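You operate a simulated robot arm through the tools that you are given. There is no shell and no other tool. Be economical: measure what you need, move in short steps, check, and stop when the job is done.

Carry out the task below with a simulated robot arm. There is one attempt and no reset: what you move stays moved.

TASK
Take the flex sample marked "thick" from the top of the green belt and put it on the white plate there.
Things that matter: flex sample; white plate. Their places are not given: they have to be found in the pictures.

It is judged by the outcome, as a careful person would: the job done as asked, and still so three seconds after it is handed in. It fails if anything else is knocked over, pushed out of place, dropped, spilled or broken.

THE ROBOT
A 7-joint arm with a two-finger parallel gripper, fixed in place. Base frame: the origin is at the foot of the arm, x ahead of it, y to its left, z up; the work surface is at about z = 0. Lengths are in m, angles in rad, forces in N, time in s.
With the tool pointing down near the work surface it reaches from about 0.22 to 0.58 m from the base axis. Its first joint turns from -1.152 to 1.152 rad. Payload 2.5 kg.
Tool frame: the origin (TCP) lies between the finger pads and is the grasp point; the fingertips stand 0.023 m ahead of it; z points along the fingers, y is the line along which they close. The gripper opens to 0.094 m. The fingers are 0.038 m wide and 0.01 m thick; the gripper's body (0.054 by 0.096 m) begins 0.039 m behind the TCP.
Orientation is that of the tool frame in the base frame, as [roll, pitch, yaw] about the fixed x, y, z axes, in that order (R = Rz(yaw) Ry(pitch) Rx(roll)). With the fingers straight down and closing along the base's y, the tool's x points along the base's -x, its y along +y and its z along -z.

THE INTERFACE
- The arm moves only by the tool move_arm. Its argument "commands" is a list that holds one entry, the list of rows, each a list of 4 numbers: the shift along the tool's x, y, z in m, then the turn about the tool's z in rad. In form: [[[x, y, z, twist], ...]]. A call has 1 to 8 rows; each row is the pose to reach, as a shift and turn from the pose commanded when the call began, along the tool's axes at that moment. "gripper" is the gripper command, from -1 (shut) to 1 (fully open), values between in proportion, set as the call begins (left out, the last holds). A row lasts 0.2 s, in which the tool goes at most 0.05 m and 0.15 rad; a call with a longer step from one row to the next is refused whole, and so is a gripper value outside its range. A pose out of reach is approached as far as the arm can. The call stops where the force on the tool passes 40 N (or 10 N more than at its start, if that is more) or the arm is blocked; 0.2 s more then pass. The fingers move at their own pace (about 0.108 m/s each) and stop on an object; they squeeze with about 41 N. The grip force told is the motor's: it shows also when the fingers shut on nothing. Time passes only in rows, and 0.2 s behind the last, so rows that repeat a pose let the fingers close. It gives the time, the measured TCP pose, the force on the tool (base axes), the opening and the grip force at its end, in the units of the frame above (readings bear some noise).
- Cameras (640 x 400 px; columns grow to the right, rows downward): "scene" is fixed at [0.1222, -0.4109, 0.5396]; the picture's right is [0.79, -0.62, 0.00], its down [-0.38, -0.48, -0.79] and it looks along [0.49, 0.62, -0.61] (base axes); focal length 374 px, centre (320, 200). "wrist" rides on the gripper at [-0.039, 0, -0.044] in the tool frame; the picture's right is [0.00, -1.00, 0.00], its down [0.97, 0.00, -0.24] and it looks along [0.24, 0.00, 0.97] (tool axes); focal length 218 px, centre (320, 200).
- get_image(camera): a new picture of that camera. No time passes.
- point_at(camera, pixels): for up to 12 pixels [column, row] of the newest picture of that camera ("zoom" is the newest enlarged one), the place [x, y, z] in the base frame of the surface seen there, good to about 0.002 m. No time passes.
- enlarge(camera, box): a new picture of the part [left, top, right, bottom] of that camera's present view, enlarged. No time passes.
- hand_in(): hands the job in; it is judged then, once.

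Work in short steps. Measure before you move; look again where a grasp or a placing could have gone wrong, and mend it. You have 60 turns and 26 pictures in all, the two below and enlarged ones among them. Open the gripper and draw the arm clear of the work before you hand the job in, unless the task says otherwise; then end with one line.

The tools are called after ">>>" as name(argument=value, ...) on one line, values as JSON. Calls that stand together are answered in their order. move_arm: Moves the arm, as the interface text tells. Its arguments: {"type":"object","properties":{"commands":{"type":"array","items":{"type":"array","items":{"type":"array","items":{"type":"number"}}}},"gripper":{"type":"number"}},"required":["commands"]} The other tools are called the same way: get_image (camera) takes a picture; point_at (camera, pixels) gives the place of the surface under pixels of a picture; enlarge (camera, box) takes an enlarged picture of a part of a camera's view; hand_in () hands the job in.

At the start:

```text
time_s: 0.0
tool_pos: [0.4404, -0.1397, 0.2995]
tool_rot: [3.14, 0.0, -3.141]
contact_force: [0.5, 0.6, -1.2]
gripper_width: 0.0941
grip_force: 0.0
```

scene: 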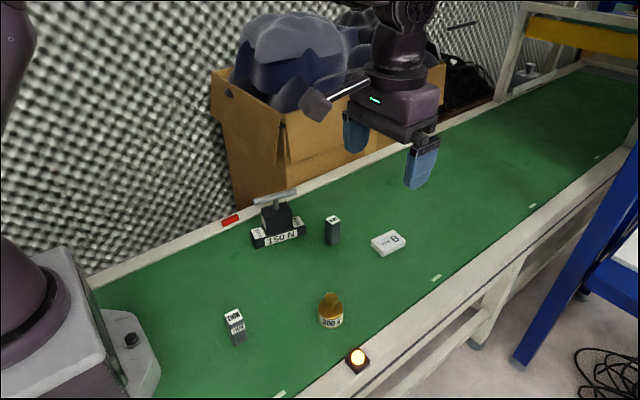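
wrist: 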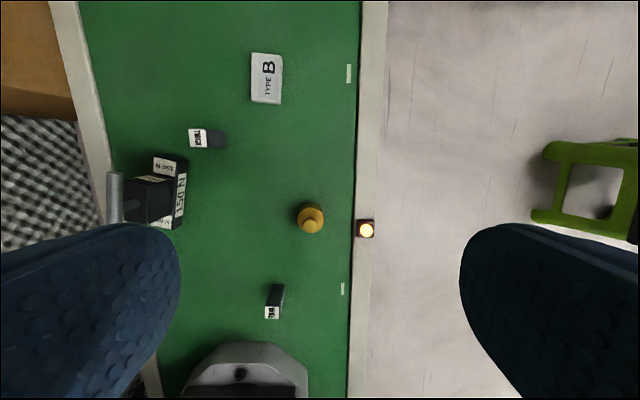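

I see two small labelled blocks, at scene (333,230) and (235,327), and a white "TYPE B" plate at (388,243). I enlarge to read the labels.

>>> enlarge(camera="scene", box=[300, 190, 420, 265])

>>> enlarge(camera="scene", box=[195, 295, 291, 355])

>>> enlarge(camera="wrist", box=[170, 30, 330, 160])

```text
5.33 times, centred on (360, 228) of scene
```

zoom: 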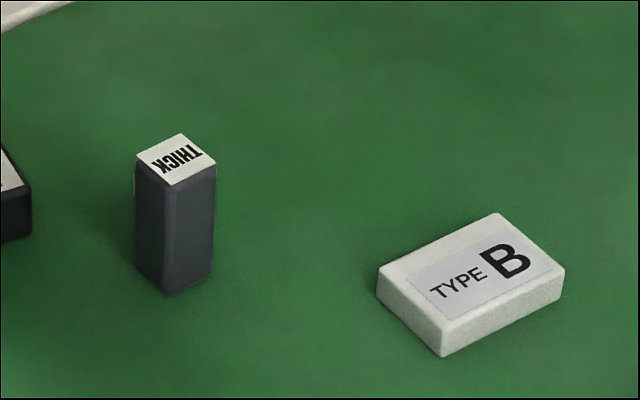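

```text
6.67 times, centred on (243, 325) of scene
```

zoom: 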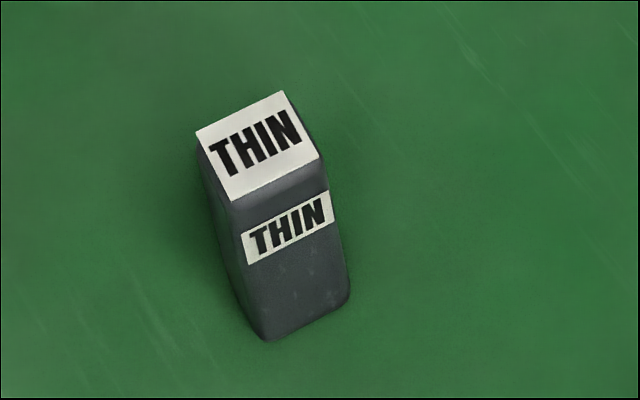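

```text
3.08 times, centred on (250, 95) of wrist
```

zoom: 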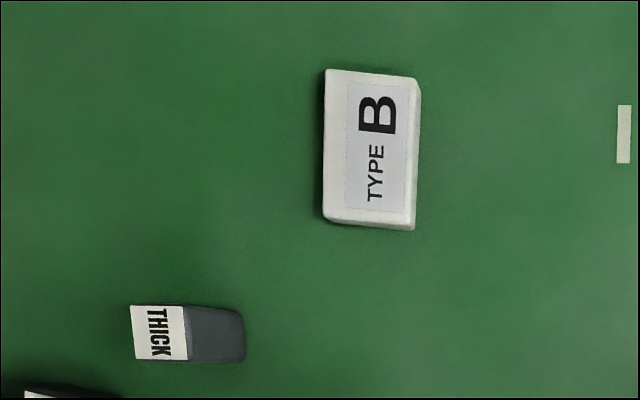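

"THICK" stands upright, and the only white plate is "TYPE B". I measure the top corners of both in the wrist zoom, and the belt beside them.

>>> point_at(camera="zoom", pixels=[[135, 310], [181, 310], [184, 355], [138, 356], [160, 333], [330, 75], [410, 82], [407, 220], [328, 212], [370, 148], [280, 300], [240, 335]])

>>> point_at(camera="scene", pixels=[[333, 218], [388, 240], [275, 215], [290, 238], [303, 232], [330, 310], [333, 242], [276, 195]])

```text
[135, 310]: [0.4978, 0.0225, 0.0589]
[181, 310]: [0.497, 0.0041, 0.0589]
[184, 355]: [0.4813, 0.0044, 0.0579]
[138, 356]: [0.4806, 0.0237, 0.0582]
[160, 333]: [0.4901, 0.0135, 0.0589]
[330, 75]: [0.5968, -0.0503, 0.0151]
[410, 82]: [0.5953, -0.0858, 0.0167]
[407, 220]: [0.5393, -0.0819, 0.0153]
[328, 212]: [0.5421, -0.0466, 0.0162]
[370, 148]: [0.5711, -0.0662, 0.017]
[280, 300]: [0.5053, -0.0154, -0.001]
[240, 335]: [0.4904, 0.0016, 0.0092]
```

```text
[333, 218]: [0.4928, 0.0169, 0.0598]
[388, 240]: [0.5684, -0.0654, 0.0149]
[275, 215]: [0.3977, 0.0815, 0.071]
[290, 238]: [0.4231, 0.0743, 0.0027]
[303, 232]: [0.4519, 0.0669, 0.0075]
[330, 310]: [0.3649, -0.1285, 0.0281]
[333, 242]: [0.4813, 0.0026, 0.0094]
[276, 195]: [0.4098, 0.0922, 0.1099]
```

The sample stands at about (0.489, 0.0135), is 0.02 m square and 0.059 m tall. The plate's centre is at (0.568, -0.066), with its top at 0.016. I go above the sample at z about 0.14 with the gripper half open.

>>> move_arm(commands=[[[-0.012, 0.038, 0.02, 0], [-0.024, 0.076, 0.04, 0], [-0.036, 0.114, 0.06, 0], [-0.0486, 0.153, 0.08, 0], [-0.0486, 0.153, 0.12, 0], [-0.0486, 0.153, 0.16, 0], [-0.0486, 0.153, 0.16, 0]]], gripper=0.1)

>>> get_image(camera="wrist")

```text
time_s: 1.6
tool_pos: [0.4879, 0.0121, 0.141]
tool_rot: [3.141, -0.001, 3.141]
contact_force: [0.3, -0.1, -0.5]
gripper_width: 0.0516
grip_force: 0.1
```

```text
20 pictures are left
```

wrist: 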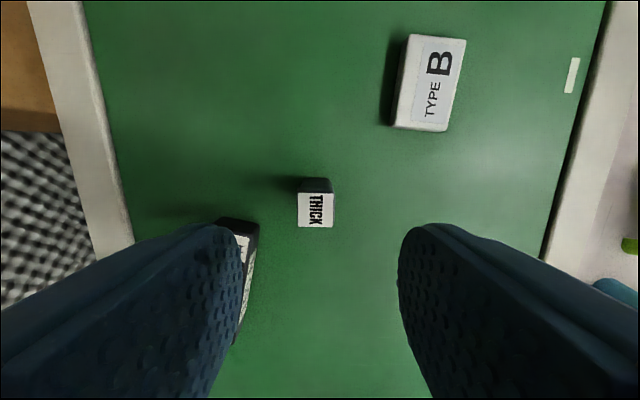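

The sample sits at (316,208) between the fingers. The device corner at (225,220) is near the left finger, so I measure both.

>>> point_at(camera="wrist", pixels=[[300, 195], [330, 195], [330, 225], [301, 224], [315, 183], [222, 219], [258, 226], [250, 240], [243, 225], [435, 80], [405, 85], [430, 128]])

```text
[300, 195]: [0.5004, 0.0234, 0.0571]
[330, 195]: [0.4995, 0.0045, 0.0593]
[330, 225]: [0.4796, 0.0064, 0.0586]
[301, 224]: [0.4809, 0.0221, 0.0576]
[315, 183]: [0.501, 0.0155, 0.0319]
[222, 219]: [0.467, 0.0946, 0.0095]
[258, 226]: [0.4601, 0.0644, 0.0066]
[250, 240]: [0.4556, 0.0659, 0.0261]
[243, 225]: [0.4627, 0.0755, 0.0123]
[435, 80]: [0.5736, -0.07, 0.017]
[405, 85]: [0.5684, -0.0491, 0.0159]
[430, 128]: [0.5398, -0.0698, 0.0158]
```

The device starts at y ≥ 0.064, and the finger's outer side is at about 0.05, so it clears. I centre on (0.490, 0.014) and descend to z about 0.038.

>>> move_arm(commands=[[[-0.002, 0.002, 0.03, 0], [-0.002, 0.002, 0.06, 0], [-0.002, 0.002, 0.085, 0], [-0.002, 0.002, 0.102, 0], [-0.002, 0.002, 0.102, 0]]])

>>> move_arm(commands=[[[0, 0, 0, 0], [0, 0, 0, 0], [0, 0, 0, 0]]], gripper=-0.7)

>>> get_image(camera="scene")

```text
time_s: 2.8
tool_pos: [0.4932, 0.0145, 0.0393]
tool_rot: [3.141, 0.0, 3.141]
contact_force: [-0.5, -0.6, -0.7]
gripper_width: 0.0518
grip_force: 0.0
```

```text
time_s: 3.6
tool_pos: [0.4917, 0.0142, 0.0394]
tool_rot: [-3.14, -0.001, -3.141]
contact_force: [-0.1, -0.6, 0.3]
gripper_width: 0.0233
grip_force: 41.5
```

```text
19 pictures are left
```

scene: 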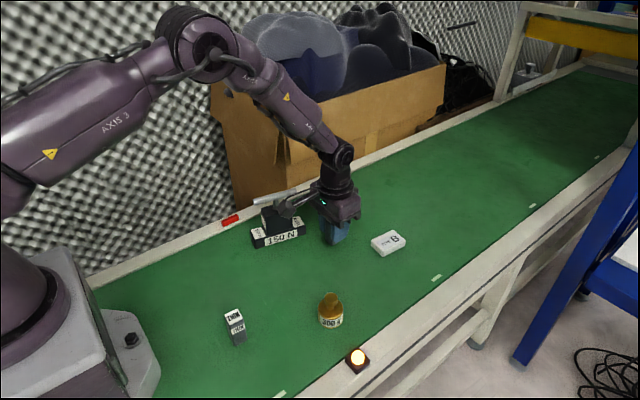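

Gripped at a width of 0.0233 with 41 N. I lift straight up by 0.06 and check.

>>> move_arm(commands=[[[0, 0, -0.015, 0], [0, 0, -0.03, 0], [0, 0, -0.05, 0], [0, 0, -0.065, 0], [0, 0, -0.065, 0]]])

>>> get_image(camera="scene")

>>> get_image(camera="wrist")

```text
time_s: 4.8
tool_pos: [0.492, 0.0156, 0.1043]
tool_rot: [-3.141, 0.001, 3.141]
contact_force: [0.0, -0.2, -0.3]
gripper_width: 0.0233
grip_force: 40.1
```

```text
18 pictures are left
```

scene: 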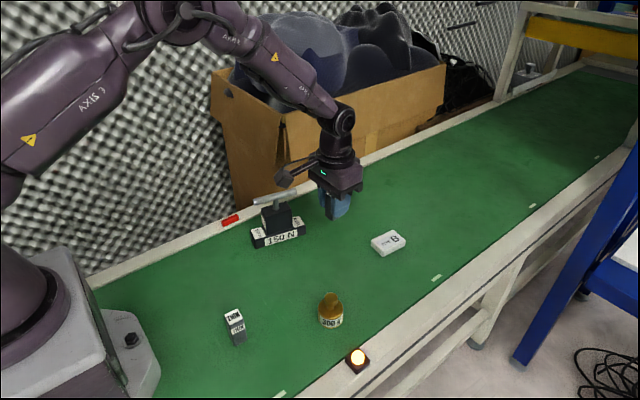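

```text
17 pictures are left
```

wrist: 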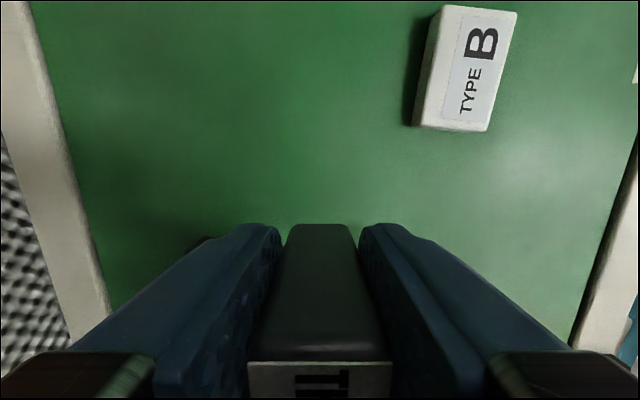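

The sample is held upright. I move +0.074 in x and -0.081 in y to above the plate's centre, keeping the height.

>>> move_arm(commands=[[[-0.02, -0.022, 0, 0], [-0.04, -0.044, 0, 0], [-0.06, -0.066, 0, 0], [-0.074, -0.081, 0, 0], [-0.074, -0.081, 0, 0], [-0.074, -0.081, 0, 0]]])

>>> get_image(camera="scene")

```text
time_s: 6.2
tool_pos: [0.5671, -0.0653, 0.105]
tool_rot: [3.141, 0.0, -3.14]
contact_force: [0.4, 0.4, -0.2]
gripper_width: 0.0233
grip_force: 40.9
```

```text
16 pictures are left
```

scene: 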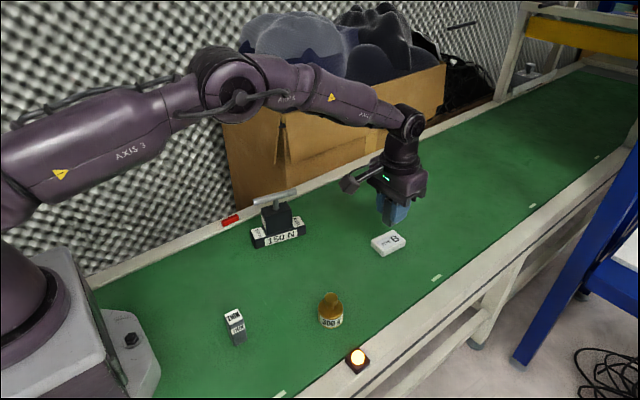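

The arm is over the plate. The sample's bottom is about 0.049 above the plate top, so I lower 0.045 first, then check.

>>> move_arm(commands=[[[0, 0, 0.015, 0], [0, 0, 0.03, 0], [0, 0, 0.04, 0], [0, 0, 0.045, 0], [0, 0, 0.045, 0]]])

>>> enlarge(camera="scene", box=[330, 190, 450, 265])

```text
time_s: 7.4
tool_pos: [0.5688, -0.0647, 0.0588]
tool_rot: [-3.141, 0.0, 3.14]
contact_force: [-0.2, -0.3, -0.1]
gripper_width: 0.0234
grip_force: 41.1
```

```text
5.33 times, centred on (390, 228) of scene
```

zoom: 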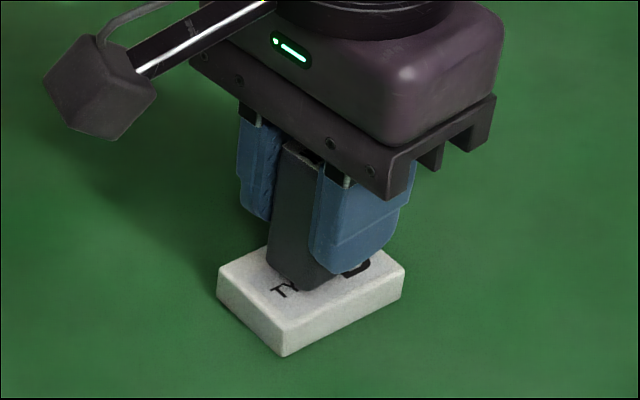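

The sample hangs a few millimetres above the plate's middle. I lower in 1 mm steps, watching the force.

>>> move_arm(commands=[[[0, 0, 0.001, 0], [0, 0, 0.002, 0], [0, 0, 0.003, 0], [0, 0, 0.003, 0]]])

```text
time_s: 8.4
tool_pos: [0.5669, -0.0662, 0.0545]
tool_rot: [3.141, 0.002, -3.142]
contact_force: [0.7, -0.3, 1.9]
gripper_width: 0.0234
grip_force: 41.0
```

The force reads 1.9 N upward, which suggests first contact. I go one more millimetre to confirm.

>>> move_arm(commands=[[[0, 0, 0.0007, 0], [0, 0, 0.0007, 0]]])

```text
time_s: 9.0
tool_pos: [0.5664, -0.0662, 0.0553]
tool_rot: [-3.141, 0.002, -3.141]
contact_force: [-2.0, -0.3, 12.8]
gripper_width: 0.0231
grip_force: 41.5
```

It is seated, at 12.8 N. I ease up slightly, then open.

>>> move_arm(commands=[[[0, 0, -0.0005, 0], [0, 0, -0.0005, 0]]])

>>> move_arm(commands=[[[0, 0, 0, 0], [0, 0, 0, 0], [0, 0, 0, 0]]], gripper=0.1)

>>> enlarge(camera="scene", box=[330, 190, 450, 265])

```text
time_s: 9.6
tool_pos: [0.5664, -0.0661, 0.0543]
tool_rot: [3.141, 0.003, 3.141]
contact_force: [3.3, -0.5, 8.1]
gripper_width: 0.0234
grip_force: 40.8
```

```text
time_s: 10.4
tool_pos: [0.5657, -0.065, 0.0552]
tool_rot: [3.141, 0.0, -3.14]
contact_force: [0.6, 0.8, 0.4]
gripper_width: 0.0517
grip_force: 0.0
```

```text
5.33 times, centred on (390, 228) of scene
```

zoom: 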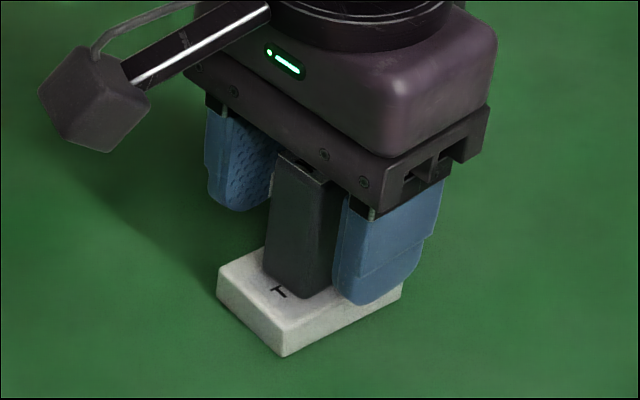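

Released, and the sample stands on the plate. I draw straight up to z about 0.2 and look.

>>> move_arm(commands=[[[0, 0, -0.015, 0], [0, 0, -0.035, 0], [0, 0, -0.065, 0], [0, 0, -0.1, 0], [0.03, 0, -0.13, 0], [0.06, 0, -0.15, 0], [0.1, 0, -0.16, 0], [0.1, 0, -0.16, 0]]])

>>> get_image(camera="scene")

>>> enlarge(camera="scene", box=[330, 190, 450, 265])

```text
time_s: 12.2
tool_pos: [0.4629, -0.065, 0.2131]
tool_rot: [3.141, 0.001, 3.141]
contact_force: [-0.1, 0.1, -0.8]
gripper_width: 0.0517
grip_force: 0.0
```

```text
13 pictures are left
```

scene: 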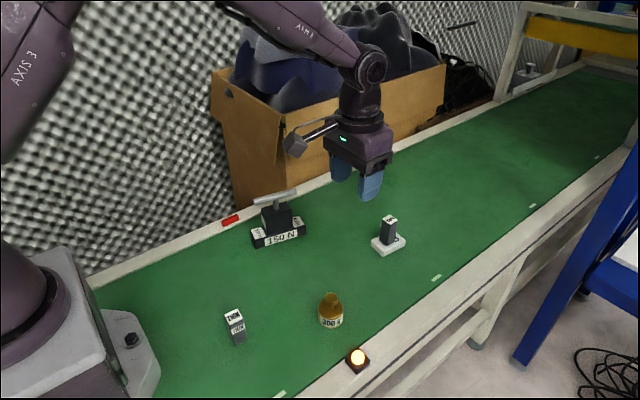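

```text
5.33 times, centred on (390, 228) of scene
```

zoom: 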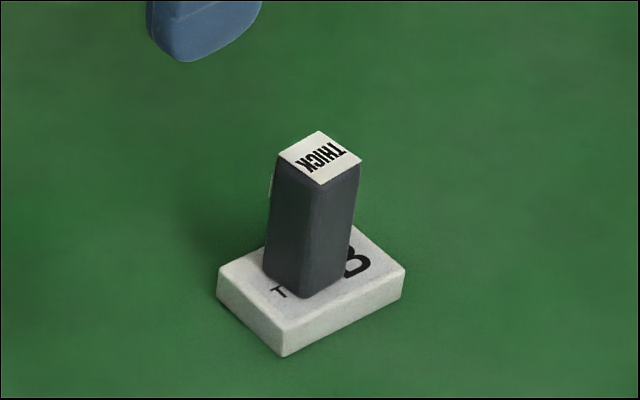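

The sample stands upright on the plate's centre, and nothing else has moved. I open the gripper fully, then hand in.

>>> move_arm(commands=[[[0, 0, -0.02, 0], [0, 0, -0.04, 0], [0, 0, -0.04, 0]]], gripper=1)

>>> hand_in()

```text
time_s: 13.0
tool_pos: [0.4647, -0.0645, 0.2544]
tool_rot: [-3.141, 0.001, -3.141]
contact_force: [0.5, -0.5, 0.6]
gripper_width: 0.0941
grip_force: 0.1
```

```text
The job is handed in.
```

The flex sample marked "thick" stands upright on the white plate, the gripper is open and the arm is clear, and nothing else was disturbed.
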